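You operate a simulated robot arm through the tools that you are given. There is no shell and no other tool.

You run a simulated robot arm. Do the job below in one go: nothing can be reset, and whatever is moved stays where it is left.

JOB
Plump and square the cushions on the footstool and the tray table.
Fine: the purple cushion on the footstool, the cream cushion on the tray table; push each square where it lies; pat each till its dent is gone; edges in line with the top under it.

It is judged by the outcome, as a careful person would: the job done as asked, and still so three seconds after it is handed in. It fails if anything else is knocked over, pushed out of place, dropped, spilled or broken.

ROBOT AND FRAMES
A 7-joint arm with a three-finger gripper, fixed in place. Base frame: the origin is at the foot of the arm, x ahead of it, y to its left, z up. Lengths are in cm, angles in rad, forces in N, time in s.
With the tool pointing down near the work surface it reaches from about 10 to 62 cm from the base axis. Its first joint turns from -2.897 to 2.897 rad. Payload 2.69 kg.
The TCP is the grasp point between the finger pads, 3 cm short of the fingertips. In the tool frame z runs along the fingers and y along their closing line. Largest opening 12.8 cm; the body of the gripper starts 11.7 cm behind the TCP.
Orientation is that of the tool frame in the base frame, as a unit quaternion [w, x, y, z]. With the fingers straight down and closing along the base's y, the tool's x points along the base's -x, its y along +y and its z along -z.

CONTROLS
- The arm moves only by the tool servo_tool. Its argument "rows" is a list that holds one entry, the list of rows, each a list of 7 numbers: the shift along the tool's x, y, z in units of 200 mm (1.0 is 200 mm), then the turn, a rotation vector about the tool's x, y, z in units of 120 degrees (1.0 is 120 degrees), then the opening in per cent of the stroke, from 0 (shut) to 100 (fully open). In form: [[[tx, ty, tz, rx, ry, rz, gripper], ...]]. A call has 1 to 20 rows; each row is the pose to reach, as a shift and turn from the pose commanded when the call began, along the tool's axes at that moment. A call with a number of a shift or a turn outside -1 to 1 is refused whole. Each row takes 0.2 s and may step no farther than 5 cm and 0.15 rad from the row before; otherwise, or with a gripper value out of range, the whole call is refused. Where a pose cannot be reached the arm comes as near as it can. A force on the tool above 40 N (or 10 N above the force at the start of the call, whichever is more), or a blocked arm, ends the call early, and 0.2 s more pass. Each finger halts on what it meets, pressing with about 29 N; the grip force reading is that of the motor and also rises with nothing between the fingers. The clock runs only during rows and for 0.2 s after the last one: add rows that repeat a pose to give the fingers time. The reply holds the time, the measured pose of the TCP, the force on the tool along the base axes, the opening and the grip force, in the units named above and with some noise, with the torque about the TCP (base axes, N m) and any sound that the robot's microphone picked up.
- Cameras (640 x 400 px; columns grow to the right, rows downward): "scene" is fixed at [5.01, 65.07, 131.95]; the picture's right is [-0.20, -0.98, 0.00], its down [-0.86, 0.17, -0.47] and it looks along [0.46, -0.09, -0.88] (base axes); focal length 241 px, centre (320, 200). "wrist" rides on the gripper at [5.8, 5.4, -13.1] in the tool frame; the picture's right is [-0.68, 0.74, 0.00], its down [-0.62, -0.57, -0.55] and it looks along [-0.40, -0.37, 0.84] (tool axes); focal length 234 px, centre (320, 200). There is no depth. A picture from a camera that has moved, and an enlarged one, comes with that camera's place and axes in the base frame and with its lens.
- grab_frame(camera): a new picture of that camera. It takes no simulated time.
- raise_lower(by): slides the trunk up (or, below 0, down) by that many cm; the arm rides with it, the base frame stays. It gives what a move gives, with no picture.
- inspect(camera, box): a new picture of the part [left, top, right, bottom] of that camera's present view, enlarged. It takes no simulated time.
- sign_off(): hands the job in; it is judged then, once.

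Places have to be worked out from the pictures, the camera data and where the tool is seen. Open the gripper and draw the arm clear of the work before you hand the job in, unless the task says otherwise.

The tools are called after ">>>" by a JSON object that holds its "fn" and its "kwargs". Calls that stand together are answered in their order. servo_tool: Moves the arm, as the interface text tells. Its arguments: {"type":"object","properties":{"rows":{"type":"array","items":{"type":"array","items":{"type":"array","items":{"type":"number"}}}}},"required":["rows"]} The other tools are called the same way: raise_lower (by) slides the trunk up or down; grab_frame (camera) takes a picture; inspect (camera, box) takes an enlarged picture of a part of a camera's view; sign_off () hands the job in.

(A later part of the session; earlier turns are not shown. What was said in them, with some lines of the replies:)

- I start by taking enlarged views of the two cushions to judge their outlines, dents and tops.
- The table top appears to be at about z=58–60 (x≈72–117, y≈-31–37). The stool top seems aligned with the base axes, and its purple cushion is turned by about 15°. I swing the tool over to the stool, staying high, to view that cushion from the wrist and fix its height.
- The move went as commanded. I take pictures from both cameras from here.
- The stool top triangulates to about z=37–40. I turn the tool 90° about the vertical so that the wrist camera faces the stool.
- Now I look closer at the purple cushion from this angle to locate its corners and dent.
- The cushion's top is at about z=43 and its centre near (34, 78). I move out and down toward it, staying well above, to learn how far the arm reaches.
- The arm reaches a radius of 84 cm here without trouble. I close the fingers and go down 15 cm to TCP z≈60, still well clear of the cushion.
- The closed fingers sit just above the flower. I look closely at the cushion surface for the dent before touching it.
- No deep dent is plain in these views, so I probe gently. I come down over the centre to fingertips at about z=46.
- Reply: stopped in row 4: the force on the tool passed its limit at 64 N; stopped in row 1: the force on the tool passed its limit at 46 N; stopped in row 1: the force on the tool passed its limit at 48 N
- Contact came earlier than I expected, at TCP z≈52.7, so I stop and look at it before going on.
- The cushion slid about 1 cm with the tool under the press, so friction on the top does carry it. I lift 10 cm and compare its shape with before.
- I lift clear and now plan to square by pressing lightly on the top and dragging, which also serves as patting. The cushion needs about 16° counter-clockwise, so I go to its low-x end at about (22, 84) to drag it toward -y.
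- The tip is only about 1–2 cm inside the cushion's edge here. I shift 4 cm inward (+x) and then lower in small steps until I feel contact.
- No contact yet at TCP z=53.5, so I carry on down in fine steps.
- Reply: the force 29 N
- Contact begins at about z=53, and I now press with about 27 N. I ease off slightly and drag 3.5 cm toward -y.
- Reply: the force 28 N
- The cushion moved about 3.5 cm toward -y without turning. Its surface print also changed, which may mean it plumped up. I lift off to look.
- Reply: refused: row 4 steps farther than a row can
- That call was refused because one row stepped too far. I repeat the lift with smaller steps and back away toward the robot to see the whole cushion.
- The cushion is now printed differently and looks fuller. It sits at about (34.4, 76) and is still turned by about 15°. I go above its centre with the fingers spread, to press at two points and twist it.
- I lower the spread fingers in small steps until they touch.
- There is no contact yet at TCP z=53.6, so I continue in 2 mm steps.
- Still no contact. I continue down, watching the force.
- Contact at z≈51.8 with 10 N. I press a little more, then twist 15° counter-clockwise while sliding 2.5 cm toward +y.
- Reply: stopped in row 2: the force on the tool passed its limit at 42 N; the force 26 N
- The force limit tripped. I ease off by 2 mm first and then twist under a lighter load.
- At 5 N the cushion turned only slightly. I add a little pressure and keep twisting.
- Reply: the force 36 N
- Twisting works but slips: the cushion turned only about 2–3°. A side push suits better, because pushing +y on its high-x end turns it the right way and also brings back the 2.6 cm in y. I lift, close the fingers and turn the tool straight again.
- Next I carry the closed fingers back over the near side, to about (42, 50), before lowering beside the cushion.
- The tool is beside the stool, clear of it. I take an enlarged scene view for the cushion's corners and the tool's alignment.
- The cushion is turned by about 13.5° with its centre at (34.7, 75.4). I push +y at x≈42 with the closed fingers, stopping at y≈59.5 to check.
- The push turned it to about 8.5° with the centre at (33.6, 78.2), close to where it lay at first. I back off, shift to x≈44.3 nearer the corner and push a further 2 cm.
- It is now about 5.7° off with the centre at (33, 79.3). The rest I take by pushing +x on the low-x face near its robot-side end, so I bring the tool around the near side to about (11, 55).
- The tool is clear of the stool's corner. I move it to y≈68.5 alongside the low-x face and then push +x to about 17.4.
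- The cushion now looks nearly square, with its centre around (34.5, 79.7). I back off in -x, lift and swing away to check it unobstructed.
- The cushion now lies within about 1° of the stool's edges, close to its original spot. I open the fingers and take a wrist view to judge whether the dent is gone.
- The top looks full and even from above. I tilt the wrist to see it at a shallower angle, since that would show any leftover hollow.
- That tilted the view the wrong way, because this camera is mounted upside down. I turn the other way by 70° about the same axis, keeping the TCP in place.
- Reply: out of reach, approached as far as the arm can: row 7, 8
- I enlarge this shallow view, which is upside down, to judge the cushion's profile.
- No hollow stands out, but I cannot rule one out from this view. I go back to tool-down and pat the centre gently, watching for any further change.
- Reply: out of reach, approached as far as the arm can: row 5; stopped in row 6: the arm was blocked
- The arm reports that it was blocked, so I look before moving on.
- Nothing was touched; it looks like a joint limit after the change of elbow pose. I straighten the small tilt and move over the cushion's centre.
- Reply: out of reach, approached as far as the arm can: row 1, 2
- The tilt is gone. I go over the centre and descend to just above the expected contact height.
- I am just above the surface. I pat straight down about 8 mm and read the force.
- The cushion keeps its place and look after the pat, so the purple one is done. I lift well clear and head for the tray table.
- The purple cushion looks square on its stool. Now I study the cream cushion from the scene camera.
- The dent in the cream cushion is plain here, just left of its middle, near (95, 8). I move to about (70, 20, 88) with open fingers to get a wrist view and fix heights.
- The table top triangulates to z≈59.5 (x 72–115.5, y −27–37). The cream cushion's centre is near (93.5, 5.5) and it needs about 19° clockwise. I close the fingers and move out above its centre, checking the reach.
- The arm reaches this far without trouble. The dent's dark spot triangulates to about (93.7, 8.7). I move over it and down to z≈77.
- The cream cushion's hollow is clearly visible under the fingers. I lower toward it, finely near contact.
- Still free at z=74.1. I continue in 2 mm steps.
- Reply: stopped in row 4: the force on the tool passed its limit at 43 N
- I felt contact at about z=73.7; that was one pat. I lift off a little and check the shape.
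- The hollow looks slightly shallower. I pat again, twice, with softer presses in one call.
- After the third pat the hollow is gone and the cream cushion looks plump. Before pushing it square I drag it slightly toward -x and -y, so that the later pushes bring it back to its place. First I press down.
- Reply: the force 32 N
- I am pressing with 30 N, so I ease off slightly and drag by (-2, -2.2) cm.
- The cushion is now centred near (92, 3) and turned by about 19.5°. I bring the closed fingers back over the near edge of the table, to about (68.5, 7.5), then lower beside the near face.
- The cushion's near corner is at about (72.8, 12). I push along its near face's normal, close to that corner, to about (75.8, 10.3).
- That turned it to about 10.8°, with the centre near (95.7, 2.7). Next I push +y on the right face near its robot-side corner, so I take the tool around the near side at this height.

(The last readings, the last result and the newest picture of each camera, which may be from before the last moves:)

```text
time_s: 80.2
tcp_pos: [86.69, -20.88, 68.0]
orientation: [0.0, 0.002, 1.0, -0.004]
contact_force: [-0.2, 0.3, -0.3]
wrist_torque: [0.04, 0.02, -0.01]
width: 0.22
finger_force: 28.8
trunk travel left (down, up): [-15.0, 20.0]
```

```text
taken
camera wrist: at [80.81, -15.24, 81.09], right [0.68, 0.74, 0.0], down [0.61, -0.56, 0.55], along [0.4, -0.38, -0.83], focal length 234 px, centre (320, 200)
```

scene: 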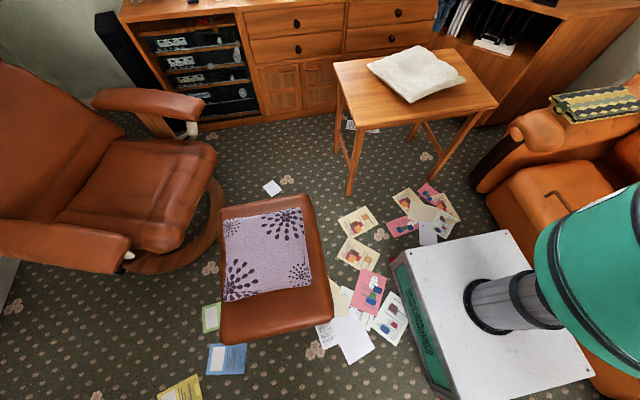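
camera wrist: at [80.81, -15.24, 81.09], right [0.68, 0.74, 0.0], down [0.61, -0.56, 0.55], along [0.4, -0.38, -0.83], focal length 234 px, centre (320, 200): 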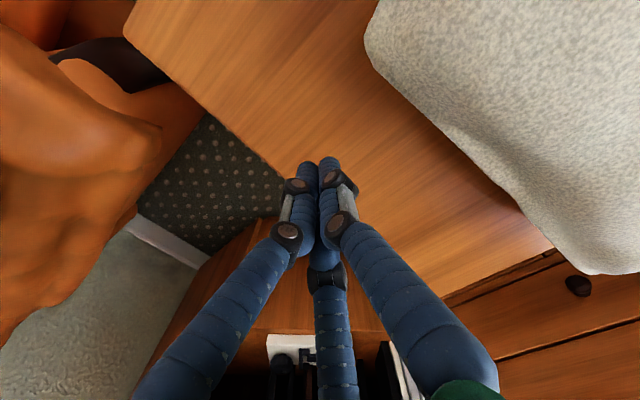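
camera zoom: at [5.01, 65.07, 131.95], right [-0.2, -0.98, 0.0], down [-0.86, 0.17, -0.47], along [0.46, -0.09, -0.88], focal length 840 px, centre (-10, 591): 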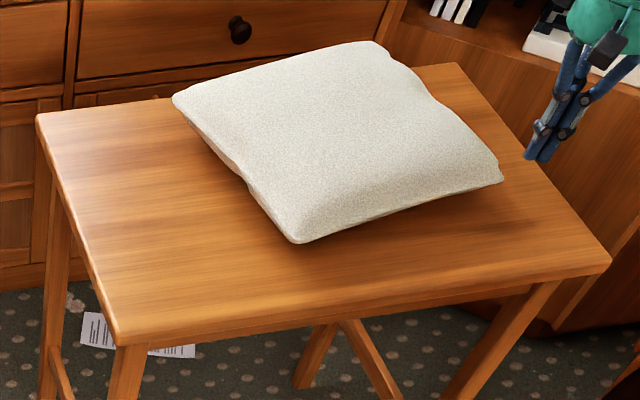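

The tool is at the right side, clear of the cushion. I push along +y (slightly -x) near the corner, to about (85.2, -11.7).

>>> {"fn": "servo_tool", "kwargs": {"rows": [[[0.015, 0.1, 0, 0, 0, 0, 0], [0.03, 0.2, 0, 0, 0, 0, 0], [0.04, 0.26, 0, 0, 0, 0, 0], [0.047, 0.3, 0, 0, 0, 0, 0], [0.054, 0.34, 0, 0, 0, 0, 0], [0.06, 0.38, 0, 0, 0, 0, 0], [0.067, 0.42, 0, 0, 0, 0, 0], [0.075, 0.46, 0, 0, 0, 0, 0], [0.075, 0.46, 0, 0, 0, 0, 0]]]}}

>>> {"fn": "inspect", "kwargs": {"camera": "scene", "box": [325, 30, 505, 145]}}

>>> {"fn": "grab_frame", "kwargs": {"camera": "wrist"}}

```text
time_s: 82.2
tcp_pos: [85.25, -11.5, 68.01]
orientation: [0.0, 0.001, 1.0, -0.003]
contact_force: [-0.3, -0.1, 0.8]
wrist_torque: [0.03, -0.01, -0.05]
width: 0.22
finger_force: 28.8
trunk travel left (down, up): [-15.0, 20.0]
```

```text
3.48 times, centred on (415, 88) of scene
camera zoom: at [5.01, 65.07, 131.95], right [-0.2, -0.98, 0.0], down [-0.86, 0.17, -0.47], along [0.46, -0.09, -0.88], focal length 840 px, centre (-10, 591)
```

zoom: 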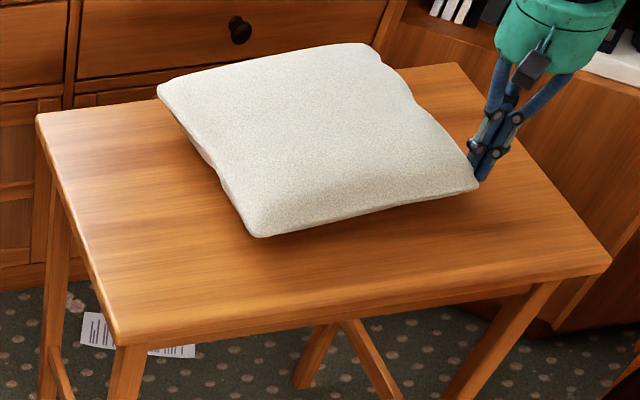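

```text
taken
camera wrist: at [79.31, -6.0, 80.99], right [0.68, 0.74, 0.0], down [0.61, -0.56, 0.55], along [0.4, -0.38, -0.83], focal length 234 px, centre (320, 200)
```

wrist: 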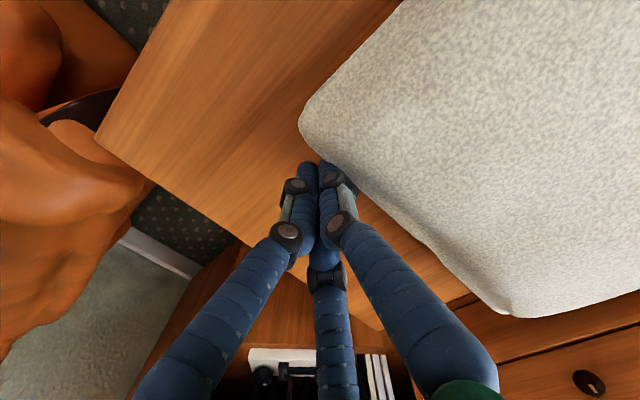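

It is now about 4.4° off with the centre near (96, 5). I continue the same push for about 2.3 cm more.

>>> {"fn": "servo_tool", "kwargs": {"rows": [[[0.003, 0.03, 0, 0, 0, 0, 0], [0.006, 0.06, 0, 0, 0, 0, 0], [0.008, 0.09, 0, 0, 0, 0, 0], [0.01, 0.115, 0, 0, 0, 0, 0], [0.01, 0.115, 0, 0, 0, 0, 0]]]}}

>>> {"fn": "inspect", "kwargs": {"camera": "scene", "box": [325, 30, 505, 145]}}

```text
time_s: 83.4
tcp_pos: [84.92, -9.23, 67.9]
orientation: [0.0, 0.001, 1.0, -0.003]
contact_force: [0.5, 0.4, -0.6]
wrist_torque: [0.0, 0.02, -0.01]
width: 0.24
finger_force: 29.1
trunk travel left (down, up): [-15.0, 20.0]
```

```text
3.48 times, centred on (415, 88) of scene
camera zoom: at [5.01, 65.07, 131.95], right [-0.2, -0.98, 0.0], down [-0.86, 0.17, -0.47], along [0.46, -0.09, -0.88], focal length 840 px, centre (-10, 591)
```

zoom: 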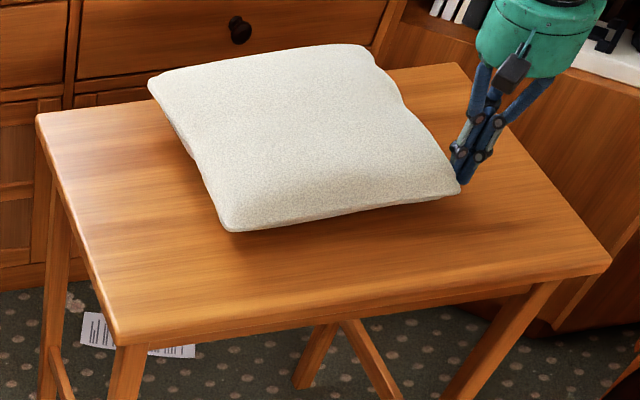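

About 1.5° remains. I push 0.8 cm more, then withdraw to -y and lift.

>>> {"fn": "servo_tool", "kwargs": {"rows": [[[0, 0.02, 0, 0, 0, 0, 0], [0, 0.04, 0, 0, 0, 0, 0], [0, 0.04, 0, 0, 0, 0, 0], [0, -0.05, 0, 0, 0, 0, 0], [0, -0.2, 0, 0, 0, 0, 0], [0, -0.25, -0.2, 0, 0, 0, 0], [0, -0.25, -0.4, 0, 0, 0, 0], [0, -0.25, -0.55, 0, 0, 0, 0], [0, -0.25, -0.55, 0, 0, 0, 0]]]}}

>>> {"fn": "inspect", "kwargs": {"camera": "scene", "box": [325, 30, 505, 145]}}

>>> {"fn": "grab_frame", "kwargs": {"camera": "wrist"}}

```text
time_s: 85.4
tcp_pos: [84.89, -14.08, 79.25]
orientation: [0.0, 0.001, 1.0, -0.002]
contact_force: [-1.1, 0.5, -0.2]
wrist_torque: [0.0, -0.04, 0.01]
width: 0.22
finger_force: 28.5
trunk travel left (down, up): [-15.0, 20.0]
```

```text
3.48 times, centred on (415, 88) of scene
camera zoom: at [5.01, 65.07, 131.95], right [-0.2, -0.98, 0.0], down [-0.86, 0.17, -0.47], along [0.46, -0.09, -0.88], focal length 840 px, centre (-10, 591)
```

zoom: 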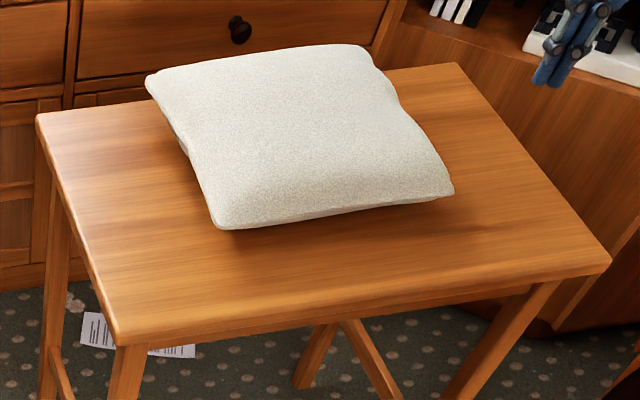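

```text
taken
camera wrist: at [79.04, -8.66, 92.13], right [0.68, 0.74, 0.0], down [0.61, -0.56, 0.55], along [0.4, -0.38, -0.83], focal length 234 px, centre (320, 200)
```

wrist: 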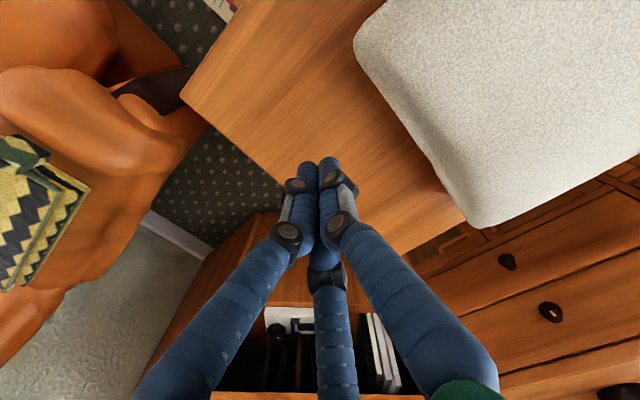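

The cushion is square to the table within about half a degree, but sits about (4, 2) cm beyond where it lay. I go above its centre to press and drag it back.

>>> {"fn": "servo_tool", "kwargs": {"rows": [[[-0.09, 0.17, 0, 0, 0, 0, 0], [-0.18, 0.34, 0, 0, 0, 0, 0], [-0.28, 0.52, 0, 0, 0, 0, 0], [-0.38, 0.69, 0, 0, 0, 0, 0], [-0.47, 0.85, 0, 0, 0, 0, 0], [-0.555, 1.0, 0, 0, 0, 0, 0], [-0.555, 1.0, 0.1, 0, 0, 0, 0], [-0.555, 1.0, 0.2, 0, 0, 0, 0], [-0.555, 1.0, 0.23, 0, 0, 0, 0], [-0.555, 1.0, 0.23, 0, 0, 0, 0]]]}}

>>> {"fn": "servo_tool", "kwargs": {"rows": [[[0, 0, 0.01, 0, 0, 0, 0], [0, 0, 0.02, 0, 0, 0, 0], [0, 0, 0.028, 0, 0, 0, 0], [0, 0, 0.035, 0, 0, 0, 0]]]}}

```text
time_s: 87.6
tcp_pos: [95.98, 5.9, 74.33]
orientation: [0.0, 0.001, 1.0, -0.003]
contact_force: [0.0, 0.1, 0.4]
wrist_torque: [0.02, 0.02, 0.0]
width: 0.23
finger_force: 28.9
trunk travel left (down, up): [-15.0, 20.0]
```

```text
time_s: 88.6
tcp_pos: [96.05, 5.8, 73.92]
orientation: [0.001, 0.0, 1.0, -0.002]
contact_force: [-11.0, 0.5, 19.1]
wrist_torque: [0.16, 0.38, 0.04]
width: 0.6
finger_force: 29.3
trunk travel left (down, up): [-15.0, 20.0]
```

I press with 19 N near the centre. I drag (-3.8, -1.7) cm and lift off.

>>> {"fn": "servo_tool", "kwargs": {"rows": [[[0.02, -0.009, 0, 0, 0, 0, 0], [0.045, -0.02, 0, 0, 0, 0, 0], [0.07, -0.031, 0, 0, 0, 0, 0], [0.095, -0.042, 0, 0, 0, 0, 0], [0.12, -0.053, 0, 0, 0, 0, 0], [0.145, -0.064, 0, 0, 0, 0, 0], [0.17, -0.075, 0, 0, 0, 0, 0], [0.19, -0.085, 0, 0, 0, 0, 0], [0.19, -0.085, -0.1, 0, 0, 0, 0], [0.19, -0.085, -0.3, 0, 0, 0, 0], [0.19, -0.085, -0.5, 0, 0, 0, 0]]]}}

>>> {"fn": "inspect", "kwargs": {"camera": "scene", "box": [325, 30, 505, 145]}}

```text
time_s: 91.0
tcp_pos: [92.21, 4.12, 83.36]
orientation: [-0.001, 0.001, 1.0, -0.004]
contact_force: [0.4, 0.1, -0.9]
wrist_torque: [-0.01, -0.03, 0.02]
width: 0.24
finger_force: 28.9
trunk travel left (down, up): [-15.0, 20.0]
```

```text
3.48 times, centred on (415, 88) of scene
camera zoom: at [5.01, 65.07, 131.95], right [-0.2, -0.98, 0.0], down [-0.86, 0.17, -0.47], along [0.46, -0.09, -0.88], focal length 840 px, centre (-10, 591)
```

zoom: 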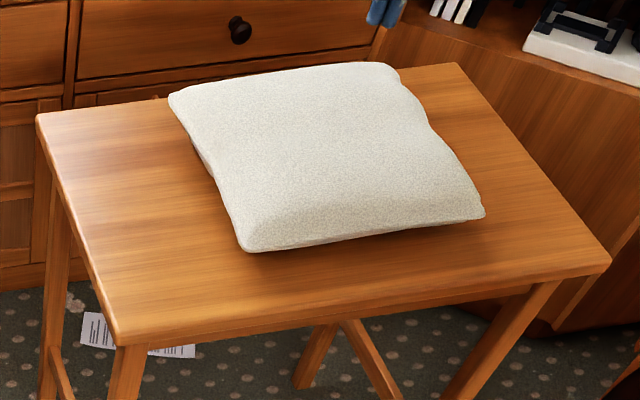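

The cream cushion now lies square at about (93.7, 4.9), back in its place and plump. I withdraw toward the start pose and open the gripper.

>>> {"fn": "servo_tool", "kwargs": {"rows": [[[0, 0, -0.1, 0, 0, 0, 0], [0.12, 0.08, -0.25, 0, 0, 0, 30], [0.27, 0.18, -0.35, 0, 0, 0, 60], [0.45, 0.3, -0.4, 0, 0, 0, 100], [0.62, 0.42, -0.4, 0, 0, 0, 100], [0.8, 0.54, -0.4, 0, 0, 0, 100], [0.98, 0.66, -0.4, 0, 0, 0, 100]]]}}

>>> {"fn": "inspect", "kwargs": {"camera": "wrist", "box": [160, 80, 460, 360]}}

>>> {"fn": "grab_frame", "kwargs": {"camera": "scene"}}

```text
time_s: 92.6
tcp_pos: [72.58, 17.39, 91.53]
orientation: [0.0, 0.001, 1.0, -0.003]
contact_force: [1.1, -0.1, 0.2]
wrist_torque: [0.05, 0.06, -0.02]
width: 12.8
finger_force: 0.1
trunk travel left (down, up): [-15.0, 20.0]
```

```text
1.43 times, centred on (310, 220) of wrist
camera zoom: at [66.75, 22.92, 104.54], right [0.68, 0.73, 0.0], down [0.61, -0.56, 0.55], along [0.4, -0.38, -0.83], focal length 334 px, centre (334, 171)
```

zoom: 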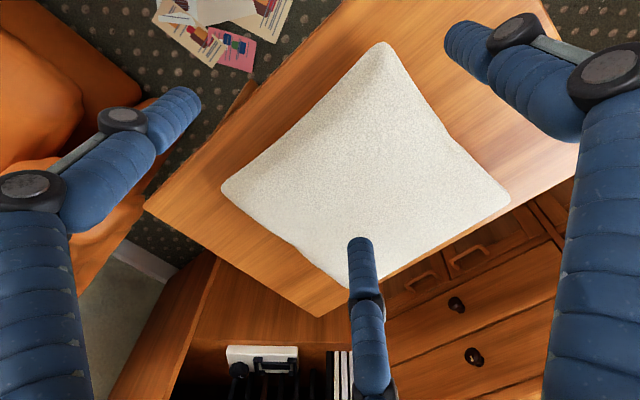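

```text
taken
```

scene: 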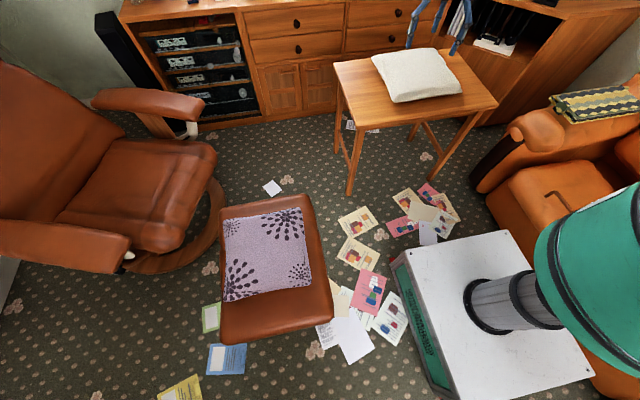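

Both wrist and scene views put the cream cushion square to the table. I make a last careful check of the purple cushion against the stool edges.

>>> {"fn": "inspect", "kwargs": {"camera": "scene", "box": [205, 190, 345, 350]}}

>>> {"fn": "inspect", "kwargs": {"camera": "scene", "box": [215, 195, 325, 310]}}

```text
2.50 times, centred on (275, 270) of scene
camera zoom: at [5.01, 65.07, 131.95], right [-0.2, -0.98, 0.0], down [-0.86, 0.17, -0.47], along [0.46, -0.09, -0.88], focal length 604 px, centre (432, 25)
```

zoom: 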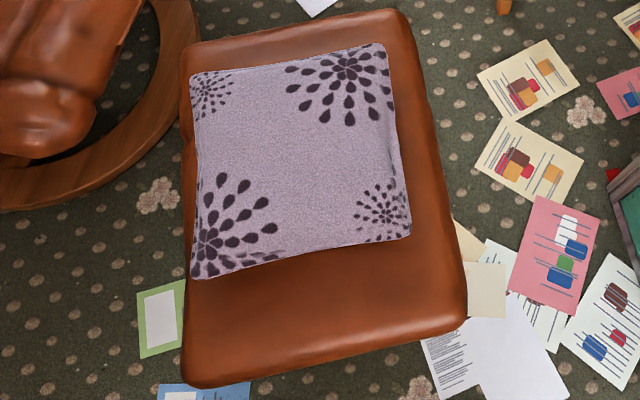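

```text
3.48 times, centred on (270, 252) of scene
camera zoom: at [5.01, 65.07, 131.95], right [-0.2, -0.98, 0.0], down [-0.86, 0.17, -0.47], along [0.46, -0.09, -0.88], focal length 840 px, centre (494, 17)
```

zoom: 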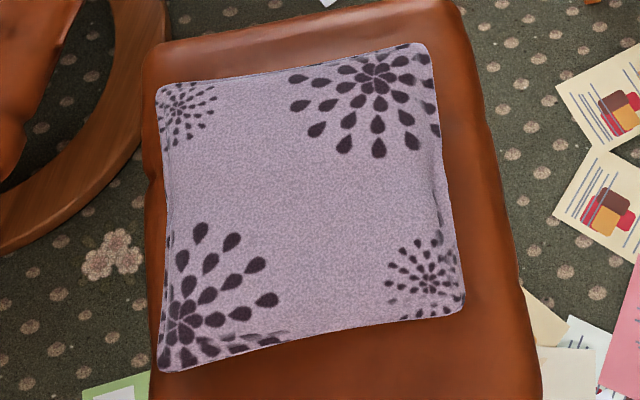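

The purple cushion is within about half a degree of the stool's edges, plump, and within 2 cm of where it lay. I draw the arm well clear of the table before handing in.

>>> {"fn": "servo_tool", "kwargs": {"rows": [[[0.13, 0.17, 0, 0, 0, 0, 100], [0.26, 0.34, 0, 0, 0, 0, 100], [0.39, 0.51, 0, 0, 0, 0, 100], [0.52, 0.68, 0, 0, 0, 0, 100], [0.65, 0.85, 0, 0, 0, 0, 100], [0.75, 1.0, 0, 0, 0, 0, 100], [0.75, 1.0, 0, 0, 0, 0, 100]]]}}

>>> {"fn": "grab_frame", "kwargs": {"camera": "scene"}}

```text
time_s: 94.2
tcp_pos: [57.52, 37.49, 91.36]
orientation: [0.0, 0.001, 1.0, -0.002]
contact_force: [0.2, -0.3, 0.3]
wrist_torque: [-0.05, -0.01, -0.03]
width: 12.8
finger_force: 0.1
trunk travel left (down, up): [-15.0, 20.0]
```

```text
taken
```

scene: 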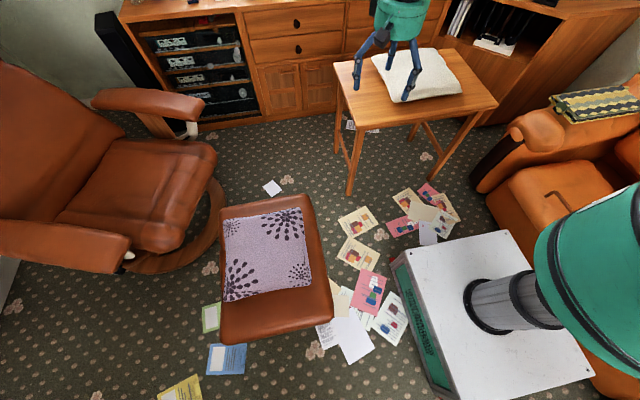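

Both cushions are plump and square on their tops, nothing else has moved, and the arm is clear with its gripper open. I hand the job in.

>>> {"fn": "sign_off", "kwargs": {}}

```text
The job is handed in.
```

I squared both cushions to the tops under them and patted out their dents. The arm is clear with its gripper open, and I handed the job in.

| | Purple, on the footstool | Cream, on the tray table |
|---|---|---|
| **Square** | within about half a degree of the stool's edges | within about half a degree of the table's edges |
| **Place** | within about 2 cm of where it lay | within about 1 cm of where it lay |
| **Dent** | judged gone, less certain | gone, clearly seen |

- **Purple cushion's dent:** I never saw a clear hollow in it, even at the start. After a couple of presses its surface changed and looked fuller, and one more pat changed nothing, so I took the dent as gone.
- **Cream cushion's dent:** the hollow was plain at the start and disappeared on the third pat.

In the final picture nothing else appears to have been moved or knocked over.
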